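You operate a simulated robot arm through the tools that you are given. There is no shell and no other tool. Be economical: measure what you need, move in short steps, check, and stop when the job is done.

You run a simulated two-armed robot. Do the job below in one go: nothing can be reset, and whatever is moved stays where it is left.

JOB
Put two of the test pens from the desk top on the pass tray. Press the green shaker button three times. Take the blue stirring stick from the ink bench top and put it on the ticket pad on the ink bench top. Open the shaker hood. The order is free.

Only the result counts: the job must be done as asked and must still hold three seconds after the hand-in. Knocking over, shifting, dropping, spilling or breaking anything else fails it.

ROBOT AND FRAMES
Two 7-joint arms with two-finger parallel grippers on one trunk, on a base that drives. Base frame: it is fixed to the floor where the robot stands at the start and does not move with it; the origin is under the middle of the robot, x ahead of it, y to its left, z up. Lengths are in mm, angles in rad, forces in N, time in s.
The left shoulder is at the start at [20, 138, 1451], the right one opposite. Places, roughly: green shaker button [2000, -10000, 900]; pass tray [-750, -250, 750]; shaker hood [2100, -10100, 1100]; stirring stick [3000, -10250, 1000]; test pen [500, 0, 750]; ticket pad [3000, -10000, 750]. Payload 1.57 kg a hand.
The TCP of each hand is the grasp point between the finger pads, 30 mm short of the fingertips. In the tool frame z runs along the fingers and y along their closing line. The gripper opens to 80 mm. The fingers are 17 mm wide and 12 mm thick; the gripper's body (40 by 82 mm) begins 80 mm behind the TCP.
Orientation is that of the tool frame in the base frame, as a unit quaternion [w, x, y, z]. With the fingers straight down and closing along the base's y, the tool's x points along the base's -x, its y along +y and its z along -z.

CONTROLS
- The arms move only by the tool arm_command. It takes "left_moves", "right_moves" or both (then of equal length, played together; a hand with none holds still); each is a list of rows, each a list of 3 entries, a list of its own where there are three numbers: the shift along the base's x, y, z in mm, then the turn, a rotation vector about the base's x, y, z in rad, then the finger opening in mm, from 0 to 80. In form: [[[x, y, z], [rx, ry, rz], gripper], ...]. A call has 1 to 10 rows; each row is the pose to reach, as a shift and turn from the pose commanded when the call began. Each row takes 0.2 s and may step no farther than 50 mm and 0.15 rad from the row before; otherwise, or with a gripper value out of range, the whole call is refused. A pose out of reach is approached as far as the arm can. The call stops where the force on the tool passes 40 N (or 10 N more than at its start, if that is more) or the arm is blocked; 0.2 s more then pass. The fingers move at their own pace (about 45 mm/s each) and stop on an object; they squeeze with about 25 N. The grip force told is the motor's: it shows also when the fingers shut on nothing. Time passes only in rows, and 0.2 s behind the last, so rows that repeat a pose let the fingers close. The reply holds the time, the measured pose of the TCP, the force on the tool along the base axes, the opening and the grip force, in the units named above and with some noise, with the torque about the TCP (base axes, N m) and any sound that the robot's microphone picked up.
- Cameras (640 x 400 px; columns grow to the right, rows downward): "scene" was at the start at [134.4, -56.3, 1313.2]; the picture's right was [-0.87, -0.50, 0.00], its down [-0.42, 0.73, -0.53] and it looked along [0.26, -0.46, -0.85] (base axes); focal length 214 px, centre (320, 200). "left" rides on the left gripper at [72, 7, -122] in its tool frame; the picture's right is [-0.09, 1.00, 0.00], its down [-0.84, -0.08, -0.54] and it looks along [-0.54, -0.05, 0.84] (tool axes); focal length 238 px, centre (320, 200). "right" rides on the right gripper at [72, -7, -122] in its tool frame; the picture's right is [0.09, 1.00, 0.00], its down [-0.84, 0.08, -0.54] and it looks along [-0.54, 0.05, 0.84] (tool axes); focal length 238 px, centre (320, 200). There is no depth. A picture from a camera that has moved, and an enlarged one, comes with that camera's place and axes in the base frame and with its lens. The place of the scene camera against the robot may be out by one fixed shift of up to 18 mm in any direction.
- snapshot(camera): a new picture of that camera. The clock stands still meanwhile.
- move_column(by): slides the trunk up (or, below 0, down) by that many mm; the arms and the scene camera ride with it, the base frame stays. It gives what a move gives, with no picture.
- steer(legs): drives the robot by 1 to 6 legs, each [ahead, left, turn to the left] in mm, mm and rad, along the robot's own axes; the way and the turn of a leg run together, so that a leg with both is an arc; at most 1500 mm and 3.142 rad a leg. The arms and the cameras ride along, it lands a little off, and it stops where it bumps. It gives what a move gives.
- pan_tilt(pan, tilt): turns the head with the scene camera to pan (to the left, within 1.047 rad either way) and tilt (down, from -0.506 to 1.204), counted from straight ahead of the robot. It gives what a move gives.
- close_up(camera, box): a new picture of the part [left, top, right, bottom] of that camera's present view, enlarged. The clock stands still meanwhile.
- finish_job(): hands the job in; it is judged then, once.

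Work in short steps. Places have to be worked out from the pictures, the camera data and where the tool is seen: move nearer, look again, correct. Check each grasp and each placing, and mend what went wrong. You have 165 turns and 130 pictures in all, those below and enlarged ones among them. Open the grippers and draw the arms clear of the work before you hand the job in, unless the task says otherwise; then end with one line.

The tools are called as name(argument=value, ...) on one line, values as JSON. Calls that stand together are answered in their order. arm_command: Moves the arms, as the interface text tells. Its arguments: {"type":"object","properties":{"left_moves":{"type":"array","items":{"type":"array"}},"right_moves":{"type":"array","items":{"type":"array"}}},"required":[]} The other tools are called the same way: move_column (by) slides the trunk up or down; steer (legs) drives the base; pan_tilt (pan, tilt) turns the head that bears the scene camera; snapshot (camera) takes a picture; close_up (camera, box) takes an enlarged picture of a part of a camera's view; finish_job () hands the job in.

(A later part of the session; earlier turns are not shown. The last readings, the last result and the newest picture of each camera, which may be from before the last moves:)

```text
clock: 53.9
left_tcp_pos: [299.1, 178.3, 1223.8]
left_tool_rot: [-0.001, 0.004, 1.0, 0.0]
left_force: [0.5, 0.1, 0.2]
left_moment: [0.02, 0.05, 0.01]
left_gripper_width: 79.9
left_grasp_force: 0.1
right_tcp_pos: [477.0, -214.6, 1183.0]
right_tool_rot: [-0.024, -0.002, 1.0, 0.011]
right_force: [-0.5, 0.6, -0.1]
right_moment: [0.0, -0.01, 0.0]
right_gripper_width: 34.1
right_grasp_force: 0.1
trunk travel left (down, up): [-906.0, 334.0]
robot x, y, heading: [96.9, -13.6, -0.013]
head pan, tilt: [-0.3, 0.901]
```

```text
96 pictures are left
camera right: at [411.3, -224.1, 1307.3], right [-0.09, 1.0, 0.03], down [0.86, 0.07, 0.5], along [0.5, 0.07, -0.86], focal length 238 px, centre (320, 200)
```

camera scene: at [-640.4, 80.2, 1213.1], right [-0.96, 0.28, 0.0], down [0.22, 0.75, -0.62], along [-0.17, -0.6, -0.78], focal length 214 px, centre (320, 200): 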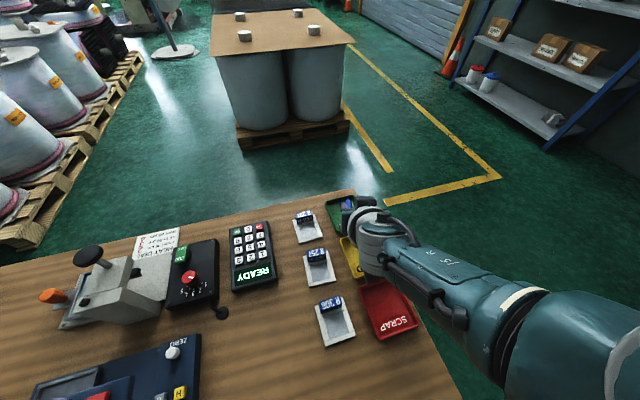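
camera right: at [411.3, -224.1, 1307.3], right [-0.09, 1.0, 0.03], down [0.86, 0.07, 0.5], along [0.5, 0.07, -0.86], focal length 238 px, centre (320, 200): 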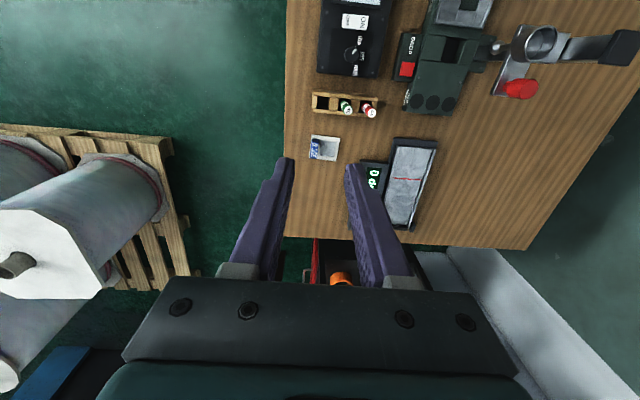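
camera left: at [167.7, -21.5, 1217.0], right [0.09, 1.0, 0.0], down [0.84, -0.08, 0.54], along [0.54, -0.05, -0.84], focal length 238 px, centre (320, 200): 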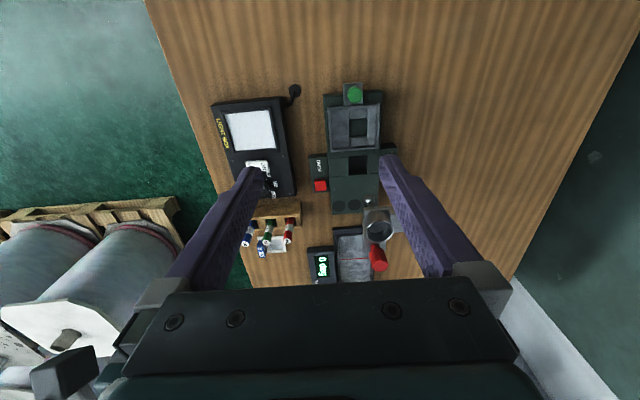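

I returned with small offsets and a slight tool tilt. I correct the tilt, move over the green pen (479,-159), and shift the left hand a bit away from the post before lowering.

arm_command(right_moves=[[[1, 28, 0], [-0.011, -0.024, 0], 34], [[2, 54, 0], [-0.022, -0.048, 0], 34], [[2, 54, 0], [-0.022, -0.048, 0], 34]], left_moves=[[[0, 20, 0], [0, 0, 0], 80], [[0, 40, 0], [0, 0, 0], 80], [[0, 40, 0], [0, 0, 0], 80]])

move_column(by=-200)

snapshot(camera="right")

```text
clock: 54.7
left_tcp_pos: [297.4, 219.1, 1223.6]
left_tool_rot: [0.0, 0.004, 1.0, 0.0]
left_force: [-0.7, 0.0, -0.6]
left_moment: [-0.01, 0.03, -0.01]
left_gripper_width: 80.2
left_grasp_force: 0.1
right_tcp_pos: [477.8, -160.6, 1180.9]
right_tool_rot: [0.001, -0.001, 1.0, -0.001]
right_force: [0.9, 0.0, -0.3]
right_moment: [0.02, -0.02, 0.01]
right_gripper_width: 34.0
right_grasp_force: 0.1
trunk travel left (down, up): [-906.0, 334.0]
robot x, y, heading: [98.1, -11.0, -0.006]
head pan, tilt: [-0.3, 0.901]
```

```text
clock: 56.8
left_tcp_pos: [298.5, 219.5, 1023.3]
left_tool_rot: [0.001, 0.004, 1.0, 0.0]
left_force: [-0.4, -0.1, -0.2]
left_moment: [0.0, -0.01, -0.03]
left_gripper_width: 80.2
left_grasp_force: 0.0
right_tcp_pos: [477.4, -160.4, 981.4]
right_tool_rot: [0.001, -0.002, 1.0, -0.001]
right_force: [-0.6, 0.4, -0.2]
right_moment: [0.05, -0.01, 0.0]
right_gripper_width: 33.8
right_grasp_force: 0.1
trunk travel left (down, up): [-706.0, 534.0]
robot x, y, heading: [96.9, -9.4, -0.005]
head pan, tilt: [-0.3, 0.901]
```

```text
95 pictures are left
camera right: at [407.0, -167.1, 1103.4], right [-0.1, 1.0, 0.0], down [0.84, 0.08, 0.54], along [0.54, 0.05, -0.84], focal length 238 px, centre (320, 200)
```

right: 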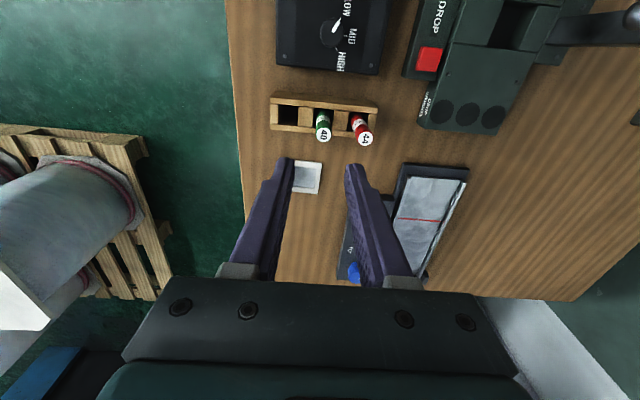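

Green pen head at (479,-158). I descend over it, close, then lift.

arm_command(right_moves=[[[2, 2, -40], [0, 0, 0], 34], [[2, 2, -80], [0, 0, 0], 34], [[2, 2, -110], [0, 0, 0], 34], [[2, 2, -134], [0, 0, 0], 34], [[2, 2, -134], [0, 0, 0], 34], [[2, 2, -134], [0, 0, 0], 0], [[2, 2, -134], [0, 0, 0], 0], [[2, 2, -134], [0, 0, 0], 0]])

arm_command(right_moves=[[[0, 0, 20], [0, 0, 0], 0], [[0, 0, 50], [0, 0, 0], 0], [[0, 0, 80], [0, 0, 0], 0], [[-5, 0, 110], [0, 0, 0], 0], [[-12, 0, 134], [0, 0, 0], 0], [[-12, 0, 134], [0, 0, 0], 0]])

snapshot(camera="right")

```text
clock: 58.6
left_tcp_pos: [297.9, 218.8, 1023.4]
left_tool_rot: [0.0, 0.004, 1.0, 0.0]
left_force: [-0.6, -0.3, -0.2]
left_moment: [-0.04, -0.01, 0.0]
left_gripper_width: 80.0
left_grasp_force: 0.1
right_tcp_pos: [479.9, -159.1, 847.3]
right_tool_rot: [0.001, -0.002, 1.0, -0.001]
right_force: [0.4, -0.2, 0.1]
right_moment: [0.03, 0.03, 0.01]
right_gripper_width: 14.5
right_grasp_force: 25.7
trunk travel left (down, up): [-706.0, 534.0]
robot x, y, heading: [94.0, -9.2, -0.008]
head pan, tilt: [-0.3, 0.901]
```

```text
clock: 60.0
left_tcp_pos: [297.0, 219.0, 1023.4]
left_tool_rot: [0.001, 0.004, 1.0, 0.0]
left_force: [-0.5, -0.4, 0.1]
left_moment: [0.02, -0.02, 0.0]
left_gripper_width: 80.0
left_grasp_force: 0.0
right_tcp_pos: [467.4, -158.3, 981.4]
right_tool_rot: [0.001, -0.002, 1.0, -0.001]
right_force: [-0.6, 0.0, -0.9]
right_moment: [-0.04, 0.0, 0.0]
right_gripper_width: 14.8
right_grasp_force: 24.9
trunk travel left (down, up): [-706.0, 534.0]
robot x, y, heading: [90.3, -10.1, -0.001]
head pan, tilt: [-0.3, 0.901]
```

```text
94 pictures are left
camera right: at [396.7, -164.4, 1103.2], right [-0.1, 1.0, 0.0], down [0.84, 0.08, 0.54], along [0.54, 0.05, -0.84], focal length 238 px, centre (320, 200)
```

right: 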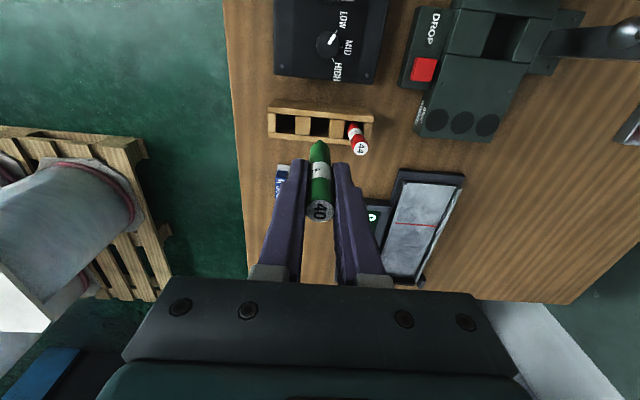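

Green pen held. I raise the trunk, drive back, turn to face -y, and stand at about (-610, 250).

move_column(by=200)

steer(legs=[[-702, 0, 0], [0, 0, -1.571], [-260, 0, 0]])

```text
clock: 62.2
left_tcp_pos: [296.6, 219.4, 1224.9]
left_tool_rot: [-0.001, 0.004, 1.0, 0.0]
left_force: [0.3, -0.2, 0.1]
left_moment: [0.0, -0.02, -0.01]
left_gripper_width: 80.1
left_grasp_force: 0.1
right_tcp_pos: [468.4, -157.1, 1179.9]
right_tool_rot: [0.001, -0.003, 1.0, -0.001]
right_force: [-0.1, -0.7, 0.4]
right_moment: [0.02, 0.0, -0.02]
right_gripper_width: 14.8
right_grasp_force: 25.1
trunk travel left (down, up): [-906.0, 334.0]
robot x, y, heading: [96.9, -13.4, -0.009]
head pan, tilt: [-0.3, 0.901]
```

```text
clock: 71.4
left_tcp_pos: [-365.6, 46.9, 1223.2]
left_tool_rot: [0.001, 0.719, 0.695, -0.001]
left_force: [0.0, 0.4, 0.2]
left_moment: [0.02, -0.01, 0.01]
left_gripper_width: 80.0
left_grasp_force: 0.1
right_tcp_pos: [-745.2, -112.3, 1180.2]
right_tool_rot: [0.001, 0.715, 0.699, -0.002]
right_force: [0.1, 0.3, 0.3]
right_moment: [0.02, 0.0, 0.02]
right_gripper_width: 14.9
right_grasp_force: 24.6
trunk travel left (down, up): [-906.0, 334.0]
robot x, y, heading: [-590.1, 252.8, -1.607]
head pan, tilt: [-0.3, 0.901]
```

I tilt the pen toward -y by 0.9 rad while moving over the tray's +x side.

arm_command(right_moves=[[[-3, -8, -20], [-0.15, 0.003, 0], 0], [[-6, -16, -40], [-0.3, 0.006, 0], 0], [[-9, -24, -60], [-0.45, 0.009, 0], 0], [[-12, -32, -85], [-0.6, 0.012, 0], 0], [[-15, -42, -110], [-0.75, 0.015, 0], 0], [[-19, -52, -130], [-0.9, 0.018, 0], 0], [[-19, -52, -130], [-0.9, 0.018, 0], 0]])

move_column(by=-180)

close_up(camera="scene", box=[290, 160, 450, 260])

snapshot(camera="right")

```text
clock: 73.0
left_tcp_pos: [-363.6, 49.0, 1224.4]
left_tool_rot: [0.0, 0.719, 0.695, 0.0]
left_force: [0.3, 0.8, -0.3]
left_moment: [0.0, 0.0, -0.02]
left_gripper_width: 80.0
left_grasp_force: 0.1
right_tcp_pos: [-765.0, -164.6, 1050.3]
right_tool_rot: [0.306, 0.644, 0.629, -0.311]
right_force: [0.6, 0.3, -0.3]
right_moment: [0.02, -0.01, -0.04]
right_gripper_width: 14.8
right_grasp_force: 24.8
trunk travel left (down, up): [-906.0, 334.0]
robot x, y, heading: [-592.2, 256.9, -1.601]
head pan, tilt: [-0.3, 0.901]
```

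```text
clock: 75.0
left_tcp_pos: [-364.9, 48.1, 1043.0]
left_tool_rot: [0.0, 0.719, 0.695, 0.0]
left_force: [0.4, 0.2, 0.2]
left_moment: [-0.01, 0.01, 0.04]
left_gripper_width: 80.0
left_grasp_force: 0.1
right_tcp_pos: [-765.0, -164.7, 870.8]
right_tool_rot: [0.306, 0.643, 0.63, -0.311]
right_force: [-0.2, 1.0, 0.3]
right_moment: [0.0, -0.03, -0.02]
right_gripper_width: 14.9
right_grasp_force: 25.1
trunk travel left (down, up): [-726.0, 514.0]
robot x, y, heading: [-588.7, 257.2, -1.607]
head pan, tilt: [-0.3, 0.901]
```

```text
4.00 times, centred on (370, 210) of scene
camera zoom: at [-617.9, 87.6, 1221.2], right [-0.94, 0.33, 0.0], down [0.26, 0.74, -0.62], along [-0.2, -0.59, -0.78], focal length 858 px, centre (120, 160)
```

zoom: 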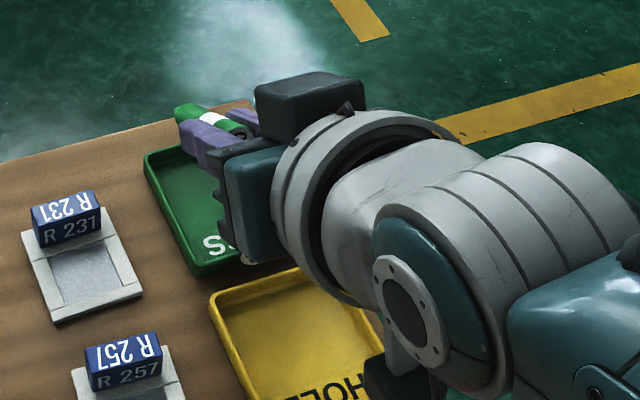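

```text
92 pictures are left
camera right: at [-767.6, -24.4, 890.6], right [1.0, 0.04, -0.07], down [0.07, -0.1, 0.99], along [0.03, -0.99, -0.1], focal length 238 px, centre (320, 200)
```

right: 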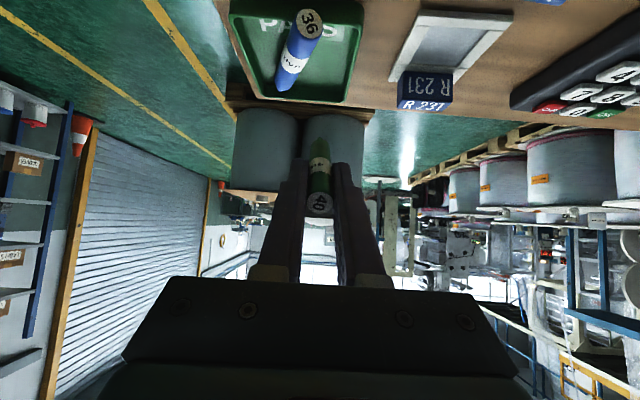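

The free part of the tray is right of the blue pen in this view; I shift to x≈-761 with no more yaw and lower to TCP z 836.

arm_command(right_moves=[[[4, -3, -15], [0, 0, 0], 0], [[4, -3, -35], [0, 0, 0], 0], [[4, -3, -35], [0, 0, 0], 0]])

snapshot(camera="right")

```text
clock: 75.8
left_tcp_pos: [-364.0, 48.0, 1044.0]
left_tool_rot: [-0.001, 0.719, 0.695, -0.001]
left_force: [0.2, 0.5, 0.0]
left_moment: [-0.02, -0.03, 0.01]
left_gripper_width: 79.9
left_grasp_force: 0.1
right_tcp_pos: [-760.2, -167.5, 836.8]
right_tool_rot: [0.306, 0.643, 0.629, -0.312]
right_force: [-0.7, -0.4, -0.3]
right_moment: [0.05, 0.0, -0.03]
right_gripper_width: 14.8
right_grasp_force: 25.6
trunk travel left (down, up): [-726.0, 514.0]
robot x, y, heading: [-588.8, 252.7, -1.604]
head pan, tilt: [-0.3, 0.901]
```

```text
91 pictures are left
camera right: at [-762.7, -27.6, 855.4], right [1.0, 0.04, -0.07], down [0.07, -0.09, 0.99], along [0.03, -0.99, -0.1], focal length 238 px, centre (320, 200)
```

right: 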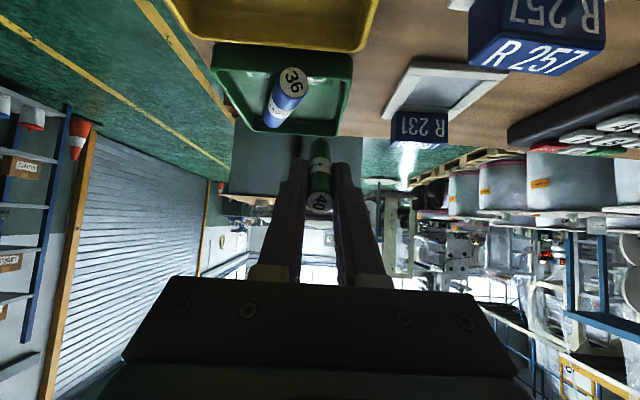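

The tip lines up with the free right part. I lower 18 mm more and check force.

arm_command(right_moves=[[[0, 2, -8], [0, 0, 0], 0], [[0, 2, -14], [0, 0, 0], 0], [[0, 2, -18], [0, 0, 0], 0]])

snapshot(camera="right")

```text
clock: 76.6
left_tcp_pos: [-365.0, 47.9, 1044.7]
left_tool_rot: [0.0, 0.719, 0.695, 0.0]
left_force: [-0.1, -0.6, -0.5]
left_moment: [0.02, -0.01, -0.03]
left_gripper_width: 79.7
left_grasp_force: 0.2
right_tcp_pos: [-760.1, -166.7, 827.6]
right_tool_rot: [0.306, 0.643, 0.63, -0.311]
right_force: [0.0, 0.3, -0.9]
right_moment: [0.01, 0.0, 0.0]
right_gripper_width: 15.1
right_grasp_force: 24.7
right hand out of reach, approached as far as the arm can: row 2, 3
trunk travel left (down, up): [-726.0, 514.0]
robot x, y, heading: [-588.9, 254.7, -1.602]
head pan, tilt: [-0.3, 0.901]
```

```text
90 pictures are left
camera right: at [-763.2, -25.3, 847.5], right [1.0, 0.04, -0.07], down [0.07, -0.09, 0.99], along [0.03, -0.99, -0.1], focal length 238 px, centre (320, 200)
```

right: 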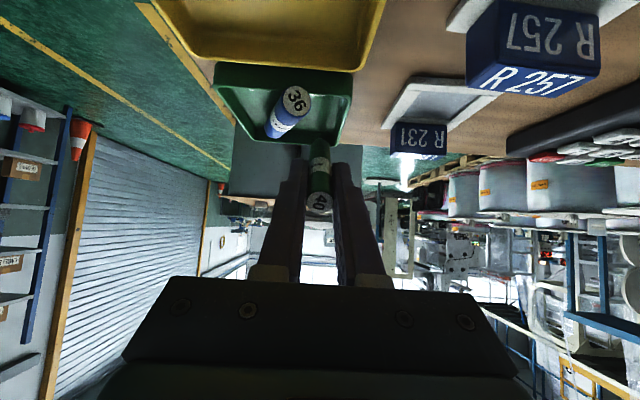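

No contact yet and the arm is at its limit; I lower by the trunk 12 mm.

move_column(by=-12)

snapshot(camera="right")

```text
clock: 77.2
left_tcp_pos: [-363.6, 48.1, 1031.6]
left_tool_rot: [0.0, 0.719, 0.695, 0.0]
left_force: [-0.8, 0.1, -0.3]
left_moment: [0.03, 0.01, 0.0]
left_gripper_width: 79.8
left_grasp_force: 0.1
right_tcp_pos: [-760.3, -166.1, 818.2]
right_tool_rot: [0.306, 0.643, 0.629, -0.312]
right_force: [0.4, 5.5, 10.2]
right_moment: [-0.46, -0.02, 0.02]
right_gripper_width: 14.9
right_grasp_force: 25.1
trunk travel left (down, up): [-714.0, 526.0]
robot x, y, heading: [-589.2, 250.0, -1.605]
head pan, tilt: [-0.3, 0.901]
```

```text
89 pictures are left
camera right: at [-763.6, -25.3, 835.7], right [1.0, 0.03, -0.07], down [0.07, -0.09, 0.99], along [0.03, -0.99, -0.1], focal length 238 px, centre (320, 200)
```

right: 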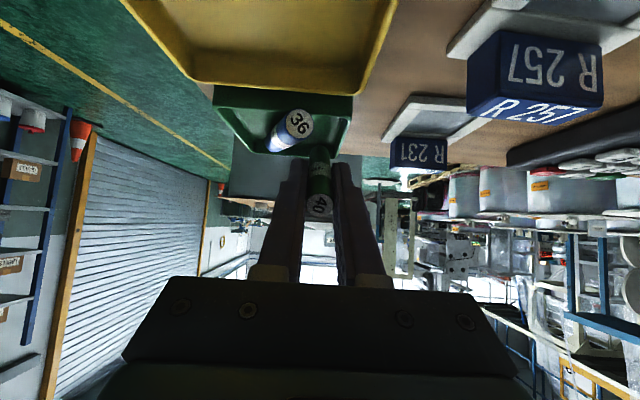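

Contact again; the tip could be on the far rim, so I back off 12 mm in y and settle lower.

arm_command(right_moves=[[[0, 3, 6], [0, 0, 0], 0], [[0, 13, 6], [0, 0, 0], 0], [[0, 13, 0], [0, 0, 0], 0], [[0, 13, 0], [0, 0, 0], 0]])

snapshot(camera="right")

```text
clock: 78.2
left_tcp_pos: [-364.0, 48.1, 1032.7]
left_tool_rot: [-0.001, 0.718, 0.696, 0.0]
left_force: [0.5, 0.4, 0.3]
left_moment: [-0.04, 0.01, 0.05]
left_gripper_width: 80.1
left_grasp_force: 0.0
right_tcp_pos: [-761.1, -153.1, 816.0]
right_tool_rot: [0.306, 0.643, 0.629, -0.312]
right_force: [-0.2, 0.2, 3.1]
right_moment: [-0.25, 0.04, -0.02]
right_gripper_width: 15.1
right_grasp_force: 25.3
trunk travel left (down, up): [-714.0, 526.0]
robot x, y, heading: [-589.7, 253.1, -1.604]
head pan, tilt: [-0.3, 0.901]
```

```text
88 pictures are left
camera right: at [-763.5, -13.1, 835.9], right [1.0, 0.03, -0.07], down [0.07, -0.09, 0.99], along [0.03, -1.0, -0.1], focal length 238 px, centre (320, 200)
```

right: 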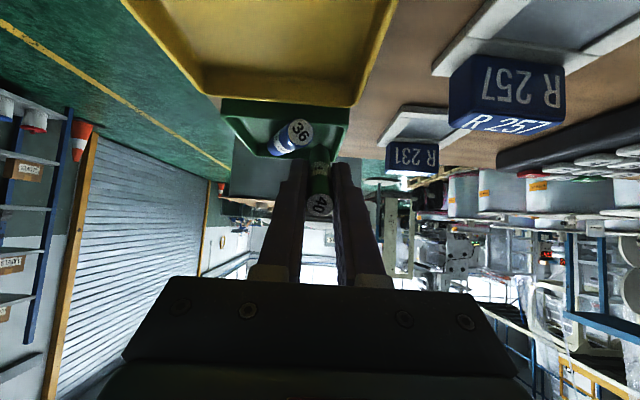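

Now only a light vertical force: the tip is on the floor. I slide it forward 9 mm toward the far wall and release.

arm_command(right_moves=[[[0, -5, 2], [0, 0, 0], 0], [[0, -10, 2], [0, 0, 0], 0], [[0, -10, 2], [0, 0, 0], 20], [[0, -10, 2], [0, 0, 0], 28], [[0, -10, 2], [0, 0, 0], 28], [[0, -10, 2], [0, 0, 0], 28]])

snapshot(camera="right")

```text
clock: 79.6
left_tcp_pos: [-364.9, 48.4, 1030.6]
left_tool_rot: [0.0, 0.718, 0.696, 0.0]
left_force: [-0.1, 0.0, 0.1]
left_moment: [-0.02, 0.01, -0.01]
left_gripper_width: 80.1
left_grasp_force: 0.0
right_tcp_pos: [-759.5, -163.4, 817.8]
right_tool_rot: [0.306, 0.643, 0.63, -0.311]
right_force: [0.8, 0.3, 0.0]
right_moment: [-0.01, 0.01, 0.01]
right_gripper_width: 27.8
right_grasp_force: 0.1
trunk travel left (down, up): [-714.0, 526.0]
robot x, y, heading: [-589.2, 255.2, -1.604]
head pan, tilt: [-0.3, 0.901]
```

```text
87 pictures are left
camera right: at [-763.4, -22.4, 837.4], right [1.0, 0.04, -0.07], down [0.07, -0.1, 0.99], along [0.03, -0.99, -0.1], focal length 238 px, centre (320, 200)
```

right: 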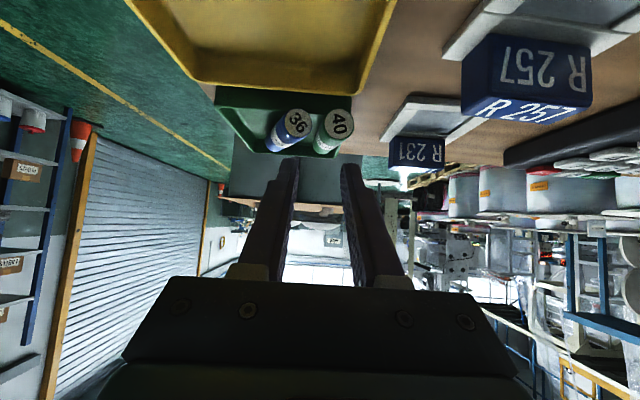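

Both pens lie in the tray. I lift by the trunk and verify from the head.

move_column(by=192)

arm_command(right_moves=[[[0, 8, 20], [0.15, -0.003, 0], 34], [[0, 16, 40], [0.3, -0.006, 0], 34], [[0, 24, 70], [0.45, -0.009, 0], 34], [[0, 32, 100], [0.6, -0.012, 0], 34], [[0, 42, 130], [0.75, -0.015, 0], 34], [[0, 52, 150], [0.9, -0.018, 0], 34], [[0, 52, 150], [0.9, -0.018, 0], 34]])

close_up(camera="scene", box=[290, 200, 418, 280])

```text
clock: 81.7
left_tcp_pos: [-363.8, 48.2, 1223.6]
left_tool_rot: [-0.001, 0.718, 0.696, -0.001]
left_force: [0.7, -0.3, -0.4]
left_moment: [-0.01, -0.01, 0.02]
left_gripper_width: 79.9
left_grasp_force: 0.2
right_tcp_pos: [-760.2, -163.2, 1009.8]
right_tool_rot: [0.305, 0.644, 0.63, -0.311]
right_force: [-0.3, 0.9, 0.6]
right_moment: [-0.01, 0.0, 0.02]
right_gripper_width: 28.2
right_grasp_force: 0.2
trunk travel left (down, up): [-906.0, 334.0]
robot x, y, heading: [-593.3, 256.2, -1.604]
head pan, tilt: [-0.3, 0.901]
```

```text
clock: 83.3
left_tcp_pos: [-364.5, 48.0, 1223.8]
left_tool_rot: [0.0, 0.719, 0.695, 0.0]
left_force: [-0.2, 0.3, -0.4]
left_moment: [0.04, 0.0, 0.0]
left_gripper_width: 80.0
left_grasp_force: 0.1
right_tcp_pos: [-760.2, -110.4, 1161.7]
right_tool_rot: [0.0, 0.715, 0.699, 0.0]
right_force: [0.4, -0.3, 0.0]
right_moment: [-0.01, -0.01, 0.02]
right_gripper_width: 34.0
right_grasp_force: 0.0
trunk travel left (down, up): [-906.0, 334.0]
robot x, y, heading: [-589.4, 259.3, -1.606]
head pan, tilt: [-0.3, 0.901]
```

```text
5.00 times, centred on (354, 240) of scene
camera zoom: at [-617.9, 87.6, 1401.1], right [-0.94, 0.33, 0.0], down [0.26, 0.74, -0.62], along [-0.2, -0.59, -0.78], focal length 1072 px, centre (150, 0)
```

zoom: 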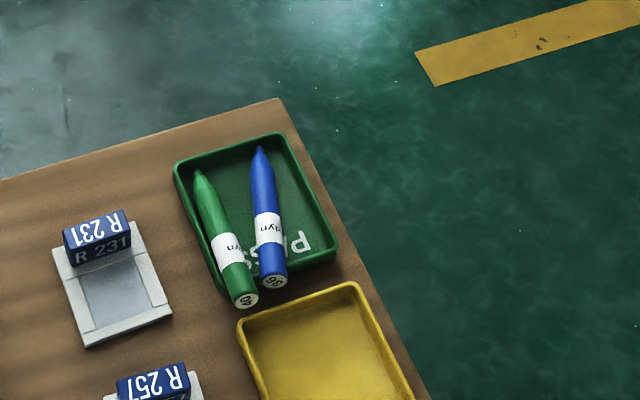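

Two pens rest on the PASS tray. Next I raise the trunk and look ahead to plan the way to the ink bench some 10 m away along -y.

move_column(by=330)

pan_tilt(pan=0.3, tilt=0.25)

snapshot(camera="scene")

```text
clock: 86.5
left_tcp_pos: [-364.3, 48.1, 1553.7]
left_tool_rot: [0.0, 0.718, 0.696, 0.0]
left_force: [0.9, -0.1, 0.1]
left_moment: [0.01, 0.01, 0.02]
left_gripper_width: 80.1
left_grasp_force: 0.0
right_tcp_pos: [-761.0, -110.5, 1491.2]
right_tool_rot: [0.0, 0.715, 0.699, -0.001]
right_force: [0.8, 0.2, -0.3]
right_moment: [-0.03, -0.03, 0.02]
right_gripper_width: 33.9
right_grasp_force: 0.1
trunk travel left (down, up): [-1236.0, 4.0]
robot x, y, heading: [-586.7, 253.9, -1.601]
head pan, tilt: [-0.3, 0.901]
```

```text
clock: 87.6
left_tcp_pos: [-364.4, 47.8, 1553.5]
left_tool_rot: [0.0, 0.719, 0.695, 0.0]
left_force: [-0.5, 0.9, 0.0]
left_moment: [0.0, -0.01, 0.0]
left_gripper_width: 80.2
left_grasp_force: 0.1
right_tcp_pos: [-760.6, -109.6, 1491.6]
right_tool_rot: [0.0, 0.716, 0.699, -0.001]
right_force: [0.1, -0.2, 0.7]
right_moment: [-0.03, -0.03, -0.01]
right_gripper_width: 33.8
right_grasp_force: 0.0
trunk travel left (down, up): [-1236.0, 4.0]
robot x, y, heading: [-588.6, 255.6, -1.6]
head pan, tilt: [0.3, 0.25]
```

```text
85 pictures are left
camera scene: at [-568.6, 68.8, 1788.0], right [-0.96, -0.26, 0.0], down [-0.07, 0.24, -0.97], along [0.25, -0.93, -0.25], focal length 214 px, centre (320, 200)
```

scene: 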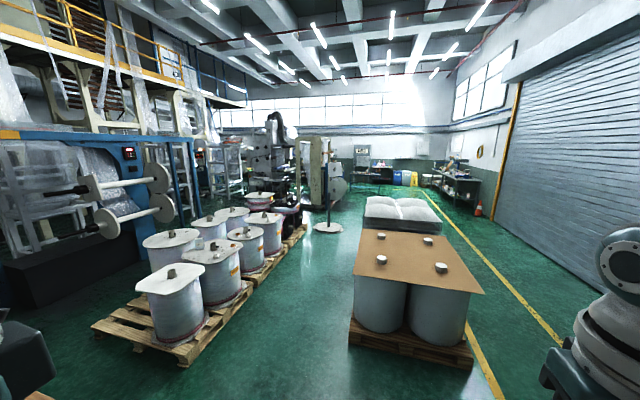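

The aisle straight along -y passes only over low pallets and sacks (~1 m), while machines stand to the left. I drive 4.5 m ahead in three legs with the hands at 1.49 m and look again.

steer(legs=[[0, 0, 0.03], [1500, 0, 0], [1500, 0, 0], [1500, 0, 0]])

snapshot(camera="scene")

```text
clock: 109.5
left_tcp_pos: [-363.3, -4464.5, 1554.2]
left_tool_rot: [0.0, 0.711, 0.703, 0.0]
left_force: [0.4, 0.5, -0.4]
left_moment: [0.0, -0.01, 0.04]
left_gripper_width: 80.1
left_grasp_force: 0.2
right_tcp_pos: [-757.3, -4631.4, 1490.7]
right_tool_rot: [-0.001, 0.707, 0.707, -0.002]
right_force: [-0.6, 0.2, 0.1]
right_moment: [-0.02, -0.01, 0.01]
right_gripper_width: 34.2
right_grasp_force: 0.1
trunk travel left (down, up): [-1236.0, 4.0]
robot x, y, heading: [-590.0, -4261.6, -1.578]
head pan, tilt: [0.3, 0.25]
```

```text
84 pictures are left
camera scene: at [-569.1, -4448.4, 1788.1], right [-0.96, -0.28, 0.0], down [-0.07, 0.24, -0.97], along [0.28, -0.93, -0.25], focal length 214 px, centre (320, 200)
```

scene: 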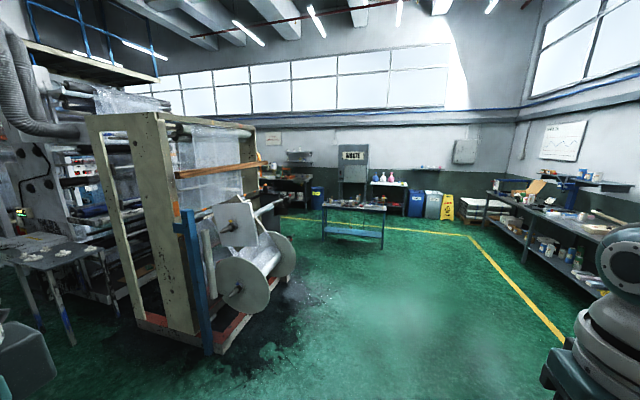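

The ink bench stands by the back wall left of centre (around x 2000–3000, y -10000), free behind the winder machine. I drive on to y≈-8700, then strafe left partway and look.

steer(legs=[[1500, 0, 0], [1500, 0, 0], [1200, 0, 0], [0, 1200, 0]])

pan_tilt(pan=0.6, tilt=0.4)

snapshot(camera="scene")

```text
clock: 135.2
left_tcp_pos: [802.0, -8638.2, 1554.2]
left_tool_rot: [0.0, 0.705, 0.709, 0.0]
left_force: [0.7, -0.4, -0.3]
left_moment: [-0.02, -0.02, -0.02]
left_gripper_width: 79.9
left_grasp_force: 0.0
right_tcp_pos: [412.4, -8811.2, 1490.7]
right_tool_rot: [0.001, 0.7, 0.714, 0.0]
right_force: [0.2, -0.4, 0.2]
right_moment: [-0.04, -0.02, 0.03]
right_gripper_width: 34.1
right_grasp_force: 0.0
trunk travel left (down, up): [-1236.0, 4.0]
robot x, y, heading: [572.5, -8441.2, -1.563]
head pan, tilt: [0.3, 0.25]
```

```text
clock: 136.1
left_tcp_pos: [800.9, -8637.7, 1554.1]
left_tool_rot: [-0.001, 0.705, 0.709, 0.001]
left_force: [-0.1, 0.6, -0.6]
left_moment: [0.01, -0.05, -0.02]
left_gripper_width: 79.9
left_grasp_force: 0.0
right_tcp_pos: [411.6, -8811.7, 1491.1]
right_tool_rot: [0.001, 0.701, 0.713, -0.001]
right_force: [0.0, -0.3, -0.2]
right_moment: [0.01, -0.01, -0.01]
right_gripper_width: 34.1
right_grasp_force: 0.1
trunk travel left (down, up): [-1236.0, 4.0]
robot x, y, heading: [573.2, -8441.0, -1.562]
head pan, tilt: [0.6, 0.4]
```

```text
83 pictures are left
camera scene: at [621.4, -8612.2, 1774.2], right [-0.82, -0.57, 0.0], down [-0.22, 0.32, -0.92], along [0.52, -0.76, -0.39], focal length 214 px, centre (320, 200)
```

scene: 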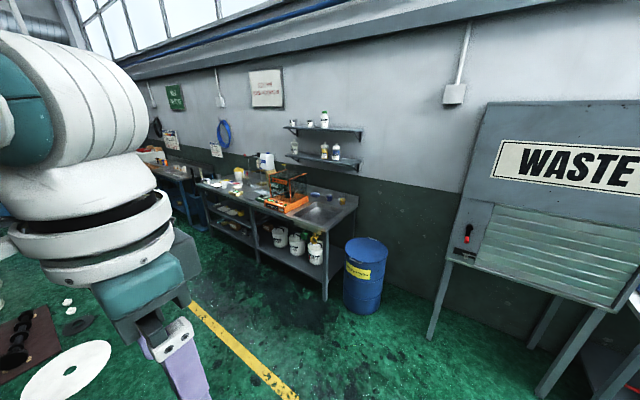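

The ink bench is ahead-left along the back wall, with an orange-based shaker near its right end. I strafe left 1300 mm.

steer(legs=[[0, 1300, 0], [500, 0, 0]])

pan_tilt(pan=0, tilt=0.6)

snapshot(camera="scene")

```text
clock: 145.2
left_tcp_pos: [2119.4, -9124.7, 1554.2]
left_tool_rot: [0.0, 0.702, 0.712, -0.001]
left_force: [-0.3, 0.5, -0.2]
left_moment: [0.01, -0.01, 0.01]
left_gripper_width: 79.8
left_grasp_force: 0.0
right_tcp_pos: [1732.7, -9301.0, 1491.0]
right_tool_rot: [0.001, 0.698, 0.716, 0.0]
right_force: [0.2, 0.1, 0.1]
right_moment: [-0.01, 0.01, -0.03]
right_gripper_width: 33.9
right_grasp_force: 0.1
trunk travel left (down, up): [-1236.0, 4.0]
robot x, y, heading: [1882.8, -8930.0, -1.556]
head pan, tilt: [0.6, 0.4]
```

```text
clock: 146.2
left_tcp_pos: [2119.5, -9124.9, 1553.2]
left_tool_rot: [0.0, 0.701, 0.713, 0.0]
left_force: [0.5, -0.5, 0.0]
left_moment: [0.02, 0.01, -0.02]
left_gripper_width: 80.0
left_grasp_force: 0.0
right_tcp_pos: [1732.0, -9301.9, 1491.1]
right_tool_rot: [0.0, 0.698, 0.716, 0.0]
right_force: [-0.3, 0.2, 0.8]
right_moment: [-0.02, 0.03, 0.02]
right_gripper_width: 34.1
right_grasp_force: 0.0
trunk travel left (down, up): [-1236.0, 4.0]
robot x, y, heading: [1883.9, -8929.8, -1.557]
head pan, tilt: [0.0, 0.6]
```

```text
82 pictures are left
camera scene: at [1887.6, -9113.1, 1755.9], right [-1.0, -0.02, 0.0], down [-0.01, 0.56, -0.83], along [0.01, -0.83, -0.56], focal length 214 px, centre (320, 200)
```

scene: 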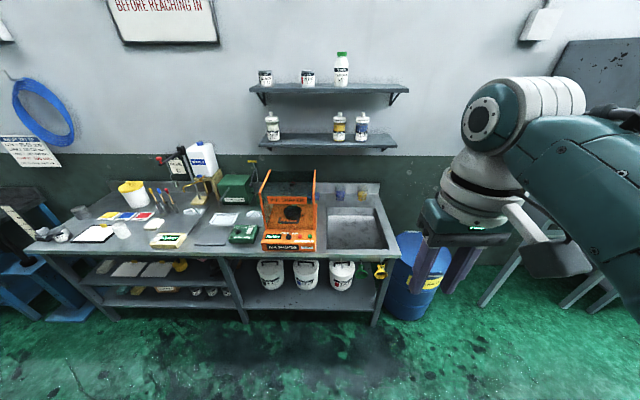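

Now the whole bench is visible: shaker with orange frame in the middle, sticks to the left. I zoom in on both halves.

close_up(camera="scene", box=[230, 150, 350, 260])

close_up(camera="scene", box=[20, 140, 240, 260])

```text
3.64 times, centred on (290, 205) of scene
camera zoom: at [1887.6, -9113.1, 1755.9], right [-1.0, -0.02, 0.0], down [-0.01, 0.56, -0.83], along [0.01, -0.83, -0.56], focal length 780 px, centre (429, 182)
```

zoom: 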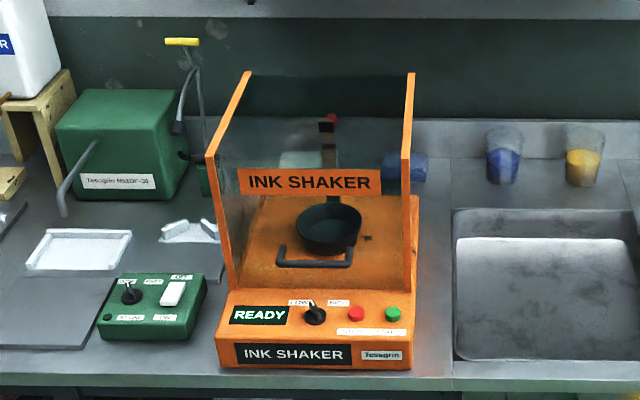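

```text
2.91 times, centred on (130, 200) of scene
camera zoom: at [1887.6, -9113.1, 1755.9], right [-1.0, -0.02, 0.0], down [-0.01, 0.56, -0.83], along [0.01, -0.83, -0.56], focal length 624 px, centre (873, 200)
```

zoom: 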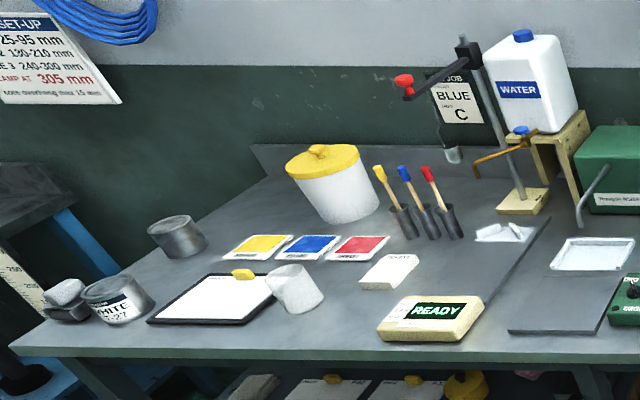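

The shaker's green button is near (1955, -10011, ~900); the hood behind it reaches to z≈1250. The sticks stand in holders left. I stand the robot so the right hand comes before the button, still high.

steer(legs=[[0, 221, -0.014], [580, 0, 0]])

move_column(by=-380)

pan_tilt(pan=-0.2, tilt=0.7)

snapshot(camera="right")

snapshot(camera="scene")

```text
clock: 150.8
left_tcp_pos: [2340.8, -9702.6, 1553.5]
left_tool_rot: [0.001, 0.706, 0.708, 0.0]
left_force: [0.2, -1.0, 0.0]
left_moment: [0.01, 0.01, 0.02]
left_gripper_width: 80.2
left_grasp_force: 0.1
right_tcp_pos: [1949.7, -9876.3, 1491.0]
right_tool_rot: [0.0, 0.702, 0.712, -0.001]
right_force: [-0.5, 0.5, -0.6]
right_moment: [0.01, 0.0, 0.01]
right_gripper_width: 33.7
right_grasp_force: 0.1
trunk travel left (down, up): [-1236.0, 4.0]
robot x, y, heading: [2105.3, -9509.2, -1.569]
head pan, tilt: [0.0, 0.6]
```

```text
clock: 154.4
left_tcp_pos: [2340.4, -9702.3, 1174.5]
left_tool_rot: [0.0, 0.706, 0.708, 0.0]
left_force: [0.3, 1.3, -0.2]
left_moment: [-0.01, 0.0, 0.02]
left_gripper_width: 80.1
left_grasp_force: 0.1
right_tcp_pos: [1950.4, -9875.9, 1110.9]
right_tool_rot: [0.001, 0.702, 0.712, 0.0]
right_force: [-0.7, 0.5, -0.4]
right_moment: [0.0, 0.0, 0.03]
right_gripper_width: 34.1
right_grasp_force: 0.0
trunk travel left (down, up): [-856.0, 384.0]
robot x, y, heading: [2109.1, -9501.2, -1.567]
head pan, tilt: [0.0, 0.6]
```

```text
clock: 155.2
left_tcp_pos: [2340.5, -9702.3, 1173.5]
left_tool_rot: [-0.001, 0.706, 0.708, 0.0]
left_force: [-0.2, 0.2, 0.5]
left_moment: [-0.04, -0.03, 0.02]
left_gripper_width: 80.0
left_grasp_force: 0.0
right_tcp_pos: [1950.4, -9875.2, 1110.3]
right_tool_rot: [0.0, 0.702, 0.712, 0.0]
right_force: [1.1, 0.4, 0.0]
right_moment: [0.01, -0.01, -0.01]
right_gripper_width: 33.8
right_grasp_force: 0.0
trunk travel left (down, up): [-856.0, 384.0]
robot x, y, heading: [2107.3, -9506.6, -1.569]
head pan, tilt: [-0.201, 0.7]
```

```text
79 pictures are left
camera right: at [1943.9, -9803.3, 1232.5], right [0.99, 0.11, 0.0], down [0.09, -0.83, 0.54], along [0.06, -0.54, -0.84], focal length 238 px, centre (320, 200)
```

right: 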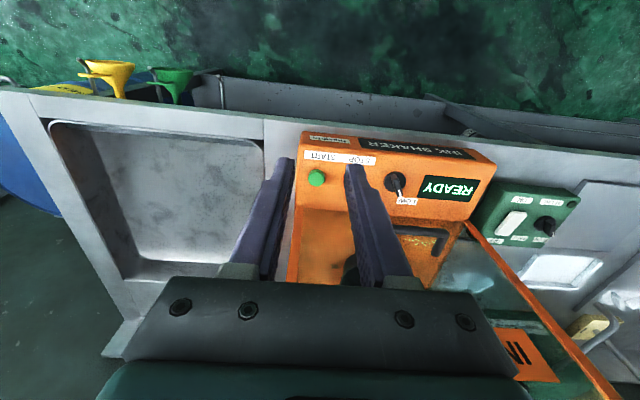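

```text
78 pictures are left
camera scene: at [2091.7, -9683.5, 1367.3], right [-0.98, 0.2, 0.0], down [0.13, 0.63, -0.77], along [-0.15, -0.75, -0.64], focal length 214 px, centre (320, 200)
```

scene: 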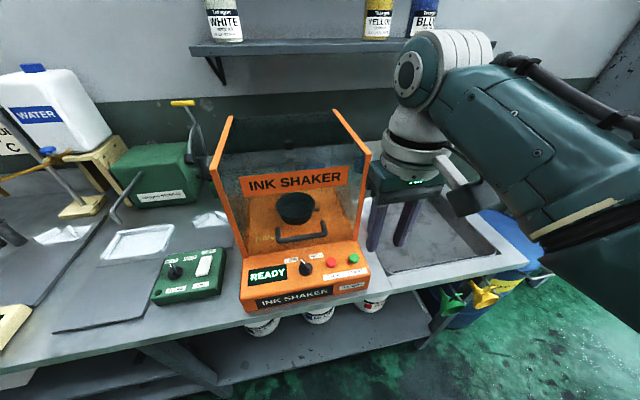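

Green button is near (1958, -9955±20, ~950). I close the right fingers and move nearer above it, then look again to fix its height.

arm_command(right_moves=[[[2, -15, -20], [0, 0, 0], 0], [[4, -35, -40], [0, 0, 0], 0], [[6, -50, -60], [0, 0, 0], 0], [[8, -60, -70], [0, 0, 0], 0], [[8, -60, -70], [0, 0, 0], 0]])

snapshot(camera="right")

close_up(camera="scene", box=[200, 90, 440, 320])

```text
clock: 156.4
left_tcp_pos: [2341.7, -9702.8, 1174.2]
left_tool_rot: [0.0, 0.705, 0.709, 0.0]
left_force: [-0.4, 0.3, -0.2]
left_moment: [-0.01, 0.01, -0.01]
left_gripper_width: 79.8
left_grasp_force: 0.0
right_tcp_pos: [1957.2, -9927.0, 1045.1]
right_tool_rot: [0.002, 0.702, 0.712, -0.001]
right_force: [0.7, -0.3, -0.2]
right_moment: [0.01, 0.03, -0.02]
right_gripper_width: 0.1
right_grasp_force: 21.2
right hand out of reach, approached as far as the arm can: row 4, 5
trunk travel left (down, up): [-856.0, 384.0]
robot x, y, heading: [2108.3, -9507.3, -1.567]
head pan, tilt: [-0.201, 0.7]
```

```text
77 pictures are left
camera right: at [1950.7, -9854.1, 1167.0], right [0.99, 0.11, 0.0], down [0.09, -0.83, 0.54], along [0.06, -0.54, -0.84], focal length 238 px, centre (320, 200)
```

right: 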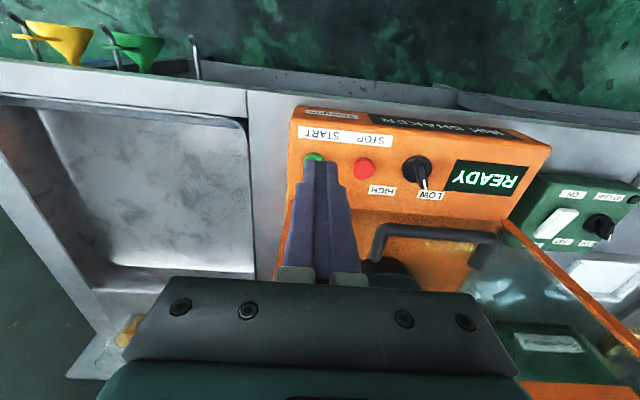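

```text
1.74 times, centred on (320, 205) of scene
camera zoom: at [2091.7, -9683.4, 1367.3], right [-0.98, 0.2, 0.0], down [0.13, 0.63, -0.76], along [-0.15, -0.75, -0.64], focal length 373 px, centre (320, 191)
```

zoom: 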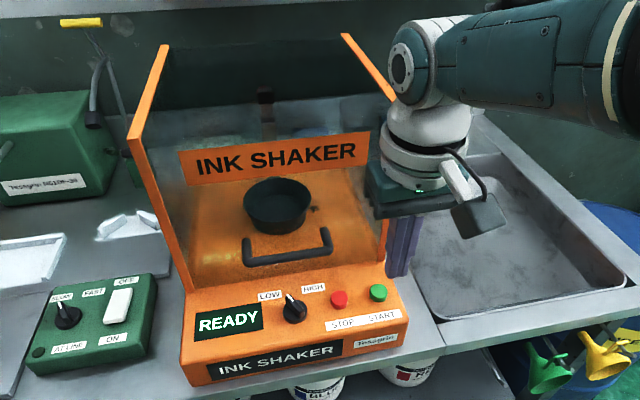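

The button sits at about (1959, -9970, 905), ~55 mm before the hood's front panel. To keep the wrist off the hood, I tilt the fingers 0.4 rad toward the wall, then lower the trunk a little.

arm_command(right_moves=[[[1, 5, 10], [-0.14, 0, 0], 0], [[2, 5, 20], [-0.27, 0, 0], 0], [[2, 5, 20], [-0.4, 0, 0], 0], [[2, 5, 20], [-0.4, 0, 0], 0]])

move_column(by=-90)

snapshot(camera="right")

close_up(camera="scene", box=[200, 90, 440, 320])

```text
clock: 157.4
left_tcp_pos: [2340.3, -9703.0, 1175.0]
left_tool_rot: [0.0, 0.706, 0.708, 0.0]
left_force: [-0.4, 0.0, 0.2]
left_moment: [0.06, 0.0, -0.01]
left_gripper_width: 80.0
left_grasp_force: 0.1
right_tcp_pos: [1958.4, -9918.9, 1065.6]
right_tool_rot: [0.141, 0.688, 0.698, -0.142]
right_force: [0.5, 0.0, -0.2]
right_moment: [0.0, -0.03, 0.03]
right_gripper_width: 0.2
right_grasp_force: 21.4
right hand out of reach, approached as far as the arm can: row 1
trunk travel left (down, up): [-856.0, 384.0]
robot x, y, heading: [2105.1, -9502.6, -1.569]
head pan, tilt: [-0.201, 0.7]
```

```text
clock: 158.6
left_tcp_pos: [2342.1, -9702.5, 1084.4]
left_tool_rot: [0.0, 0.706, 0.708, 0.0]
left_force: [0.2, 0.0, -0.4]
left_moment: [-0.04, -0.05, 0.0]
left_gripper_width: 79.9
left_grasp_force: 0.1
right_tcp_pos: [1958.8, -9921.1, 975.4]
right_tool_rot: [0.139, 0.688, 0.698, -0.142]
right_force: [-0.8, 0.4, -0.3]
right_moment: [0.01, 0.02, 0.02]
right_gripper_width: 0.3
right_grasp_force: 20.9
trunk travel left (down, up): [-766.0, 474.0]
robot x, y, heading: [2107.8, -9504.4, -1.568]
head pan, tilt: [-0.201, 0.7]
```

```text
75 pictures are left
camera right: at [1952.4, -9807.1, 1059.4], right [0.99, 0.1, -0.04], down [0.09, -0.56, 0.83], along [0.06, -0.82, -0.56], focal length 238 px, centre (320, 200)
```

right: 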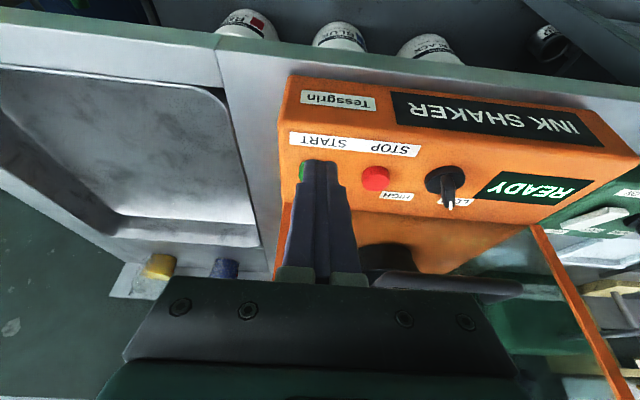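

```text
1.74 times, centred on (320, 205) of scene
camera zoom: at [2091.7, -9683.5, 1277.3], right [-0.98, 0.2, 0.0], down [0.13, 0.63, -0.76], along [-0.15, -0.75, -0.64], focal length 373 px, centre (320, 191)
```

zoom: 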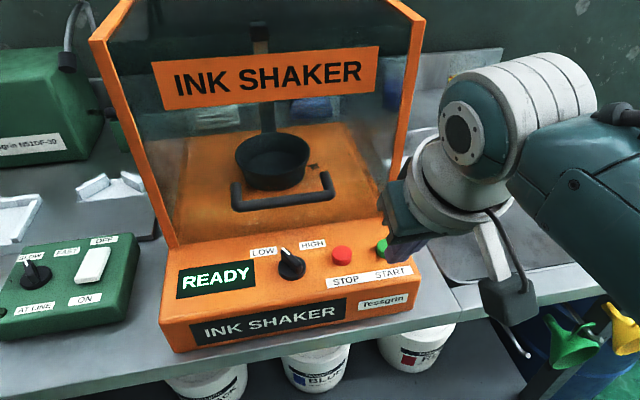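

Button top is at (1957, -9970, 915). I move the fingertips to just above it, then look.

arm_command(right_moves=[[[-1, -18, 0], [0, 0, 0], 0], [[-2, -37, -5], [0, 0, 0], 0], [[-2, -38, -20], [0, 0, 0], 0], [[-2, -38, -20], [0, 0, 0], 0]])

close_up(camera="scene", box=[290, 190, 400, 290])

snapshot(camera="right")

```text
clock: 159.6
left_tcp_pos: [2341.3, -9702.5, 1085.2]
left_tool_rot: [0.0, 0.706, 0.709, 0.0]
left_force: [0.6, 0.2, -0.3]
left_moment: [-0.01, -0.01, -0.02]
left_gripper_width: 80.0
left_grasp_force: 0.1
right_tcp_pos: [1957.2, -9960.5, 956.6]
right_tool_rot: [0.141, 0.688, 0.697, -0.144]
right_force: [1.2, 1.8, 8.5]
right_moment: [0.03, -0.02, -0.07]
right_gripper_width: 0.2
right_grasp_force: 21.3
trunk travel left (down, up): [-766.0, 474.0]
robot x, y, heading: [2108.4, -9502.8, -1.574]
head pan, tilt: [-0.201, 0.7]
heard: click
```

```text
4.00 times, centred on (345, 240) of scene
camera zoom: at [2091.5, -9683.6, 1277.5], right [-0.98, 0.2, 0.0], down [0.13, 0.63, -0.77], along [-0.15, -0.75, -0.64], focal length 858 px, centre (220, 40)
```

zoom: 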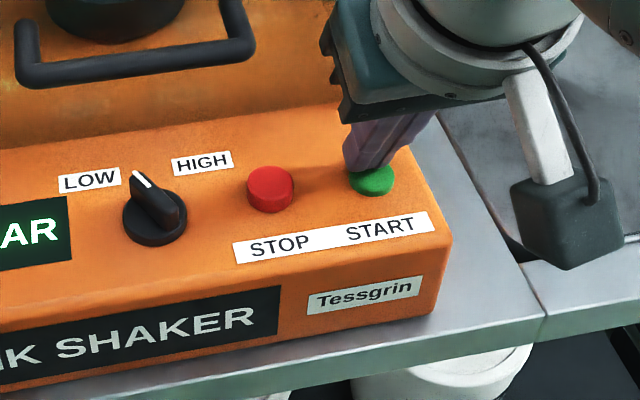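

```text
72 pictures are left
camera right: at [1950.6, -9846.2, 1040.0], right [0.99, 0.1, -0.04], down [0.09, -0.55, 0.83], along [0.06, -0.83, -0.56], focal length 238 px, centre (320, 200)
```

right: 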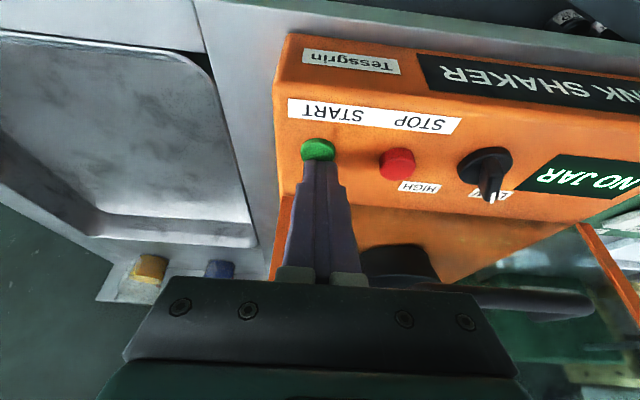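

A click was heard and the display changed to "NO JAR": that is one press. I lift off and see whether releasing is silent, centring a little better.

arm_command(right_moves=[[[0, 0, 8], [0, 0, 0], 0], [[0, 5, 15], [0, 0, 0], 0], [[0, 5, 15], [0, 0, 0], 0], [[0, 5, 15], [0, 0, 0], 0]])

close_up(camera="scene", box=[230, 190, 400, 290])

```text
clock: 160.6
left_tcp_pos: [2340.8, -9703.8, 1084.1]
left_tool_rot: [0.0, 0.706, 0.708, 0.0]
left_force: [-0.3, -0.4, -0.6]
left_moment: [0.01, 0.01, -0.01]
left_gripper_width: 79.9
left_grasp_force: 0.0
right_tcp_pos: [1956.3, -9953.6, 970.4]
right_tool_rot: [0.14, 0.688, 0.698, -0.142]
right_force: [-0.7, -0.4, 0.2]
right_moment: [0.0, 0.01, -0.01]
right_gripper_width: 0.0
right_grasp_force: 21.3
trunk travel left (down, up): [-766.0, 474.0]
robot x, y, heading: [2109.8, -9504.6, -1.569]
head pan, tilt: [-0.201, 0.7]
```

```text
3.76 times, centred on (315, 240) of scene
camera zoom: at [2091.7, -9683.5, 1277.3], right [-0.98, 0.2, 0.0], down [0.13, 0.63, -0.76], along [-0.15, -0.75, -0.64], focal length 807 px, centre (339, 49)
```

zoom: 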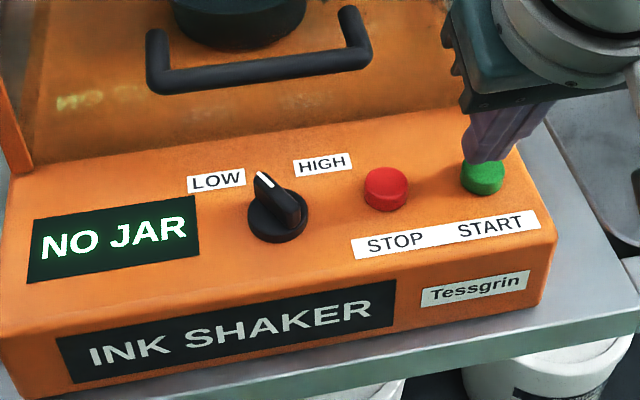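

Release is silent. I press the second time with a similar depth.

arm_command(right_moves=[[[0, 0, -8], [0, 0, 0], 0], [[0, 0, -14], [0, 0, 0], 0], [[0, 0, -16], [0, 0, 0], 0], [[0, 0, -16], [0, 0, 0], 0]])

```text
clock: 161.6
left_tcp_pos: [2340.8, -9701.8, 1083.8]
left_tool_rot: [0.0, 0.706, 0.708, 0.0]
left_force: [0.5, -0.1, -0.1]
left_moment: [0.0, 0.01, -0.03]
left_gripper_width: 80.2
left_grasp_force: 0.0
right_tcp_pos: [1956.9, -9955.2, 955.9]
right_tool_rot: [0.141, 0.688, 0.697, -0.144]
right_force: [1.4, 6.3, 15.5]
right_moment: [0.14, 0.01, -0.04]
right_gripper_width: 0.1
right_grasp_force: 21.1
trunk travel left (down, up): [-766.0, 474.0]
robot x, y, heading: [2108.1, -9505.5, -1.567]
head pan, tilt: [-0.201, 0.7]
heard: click
```

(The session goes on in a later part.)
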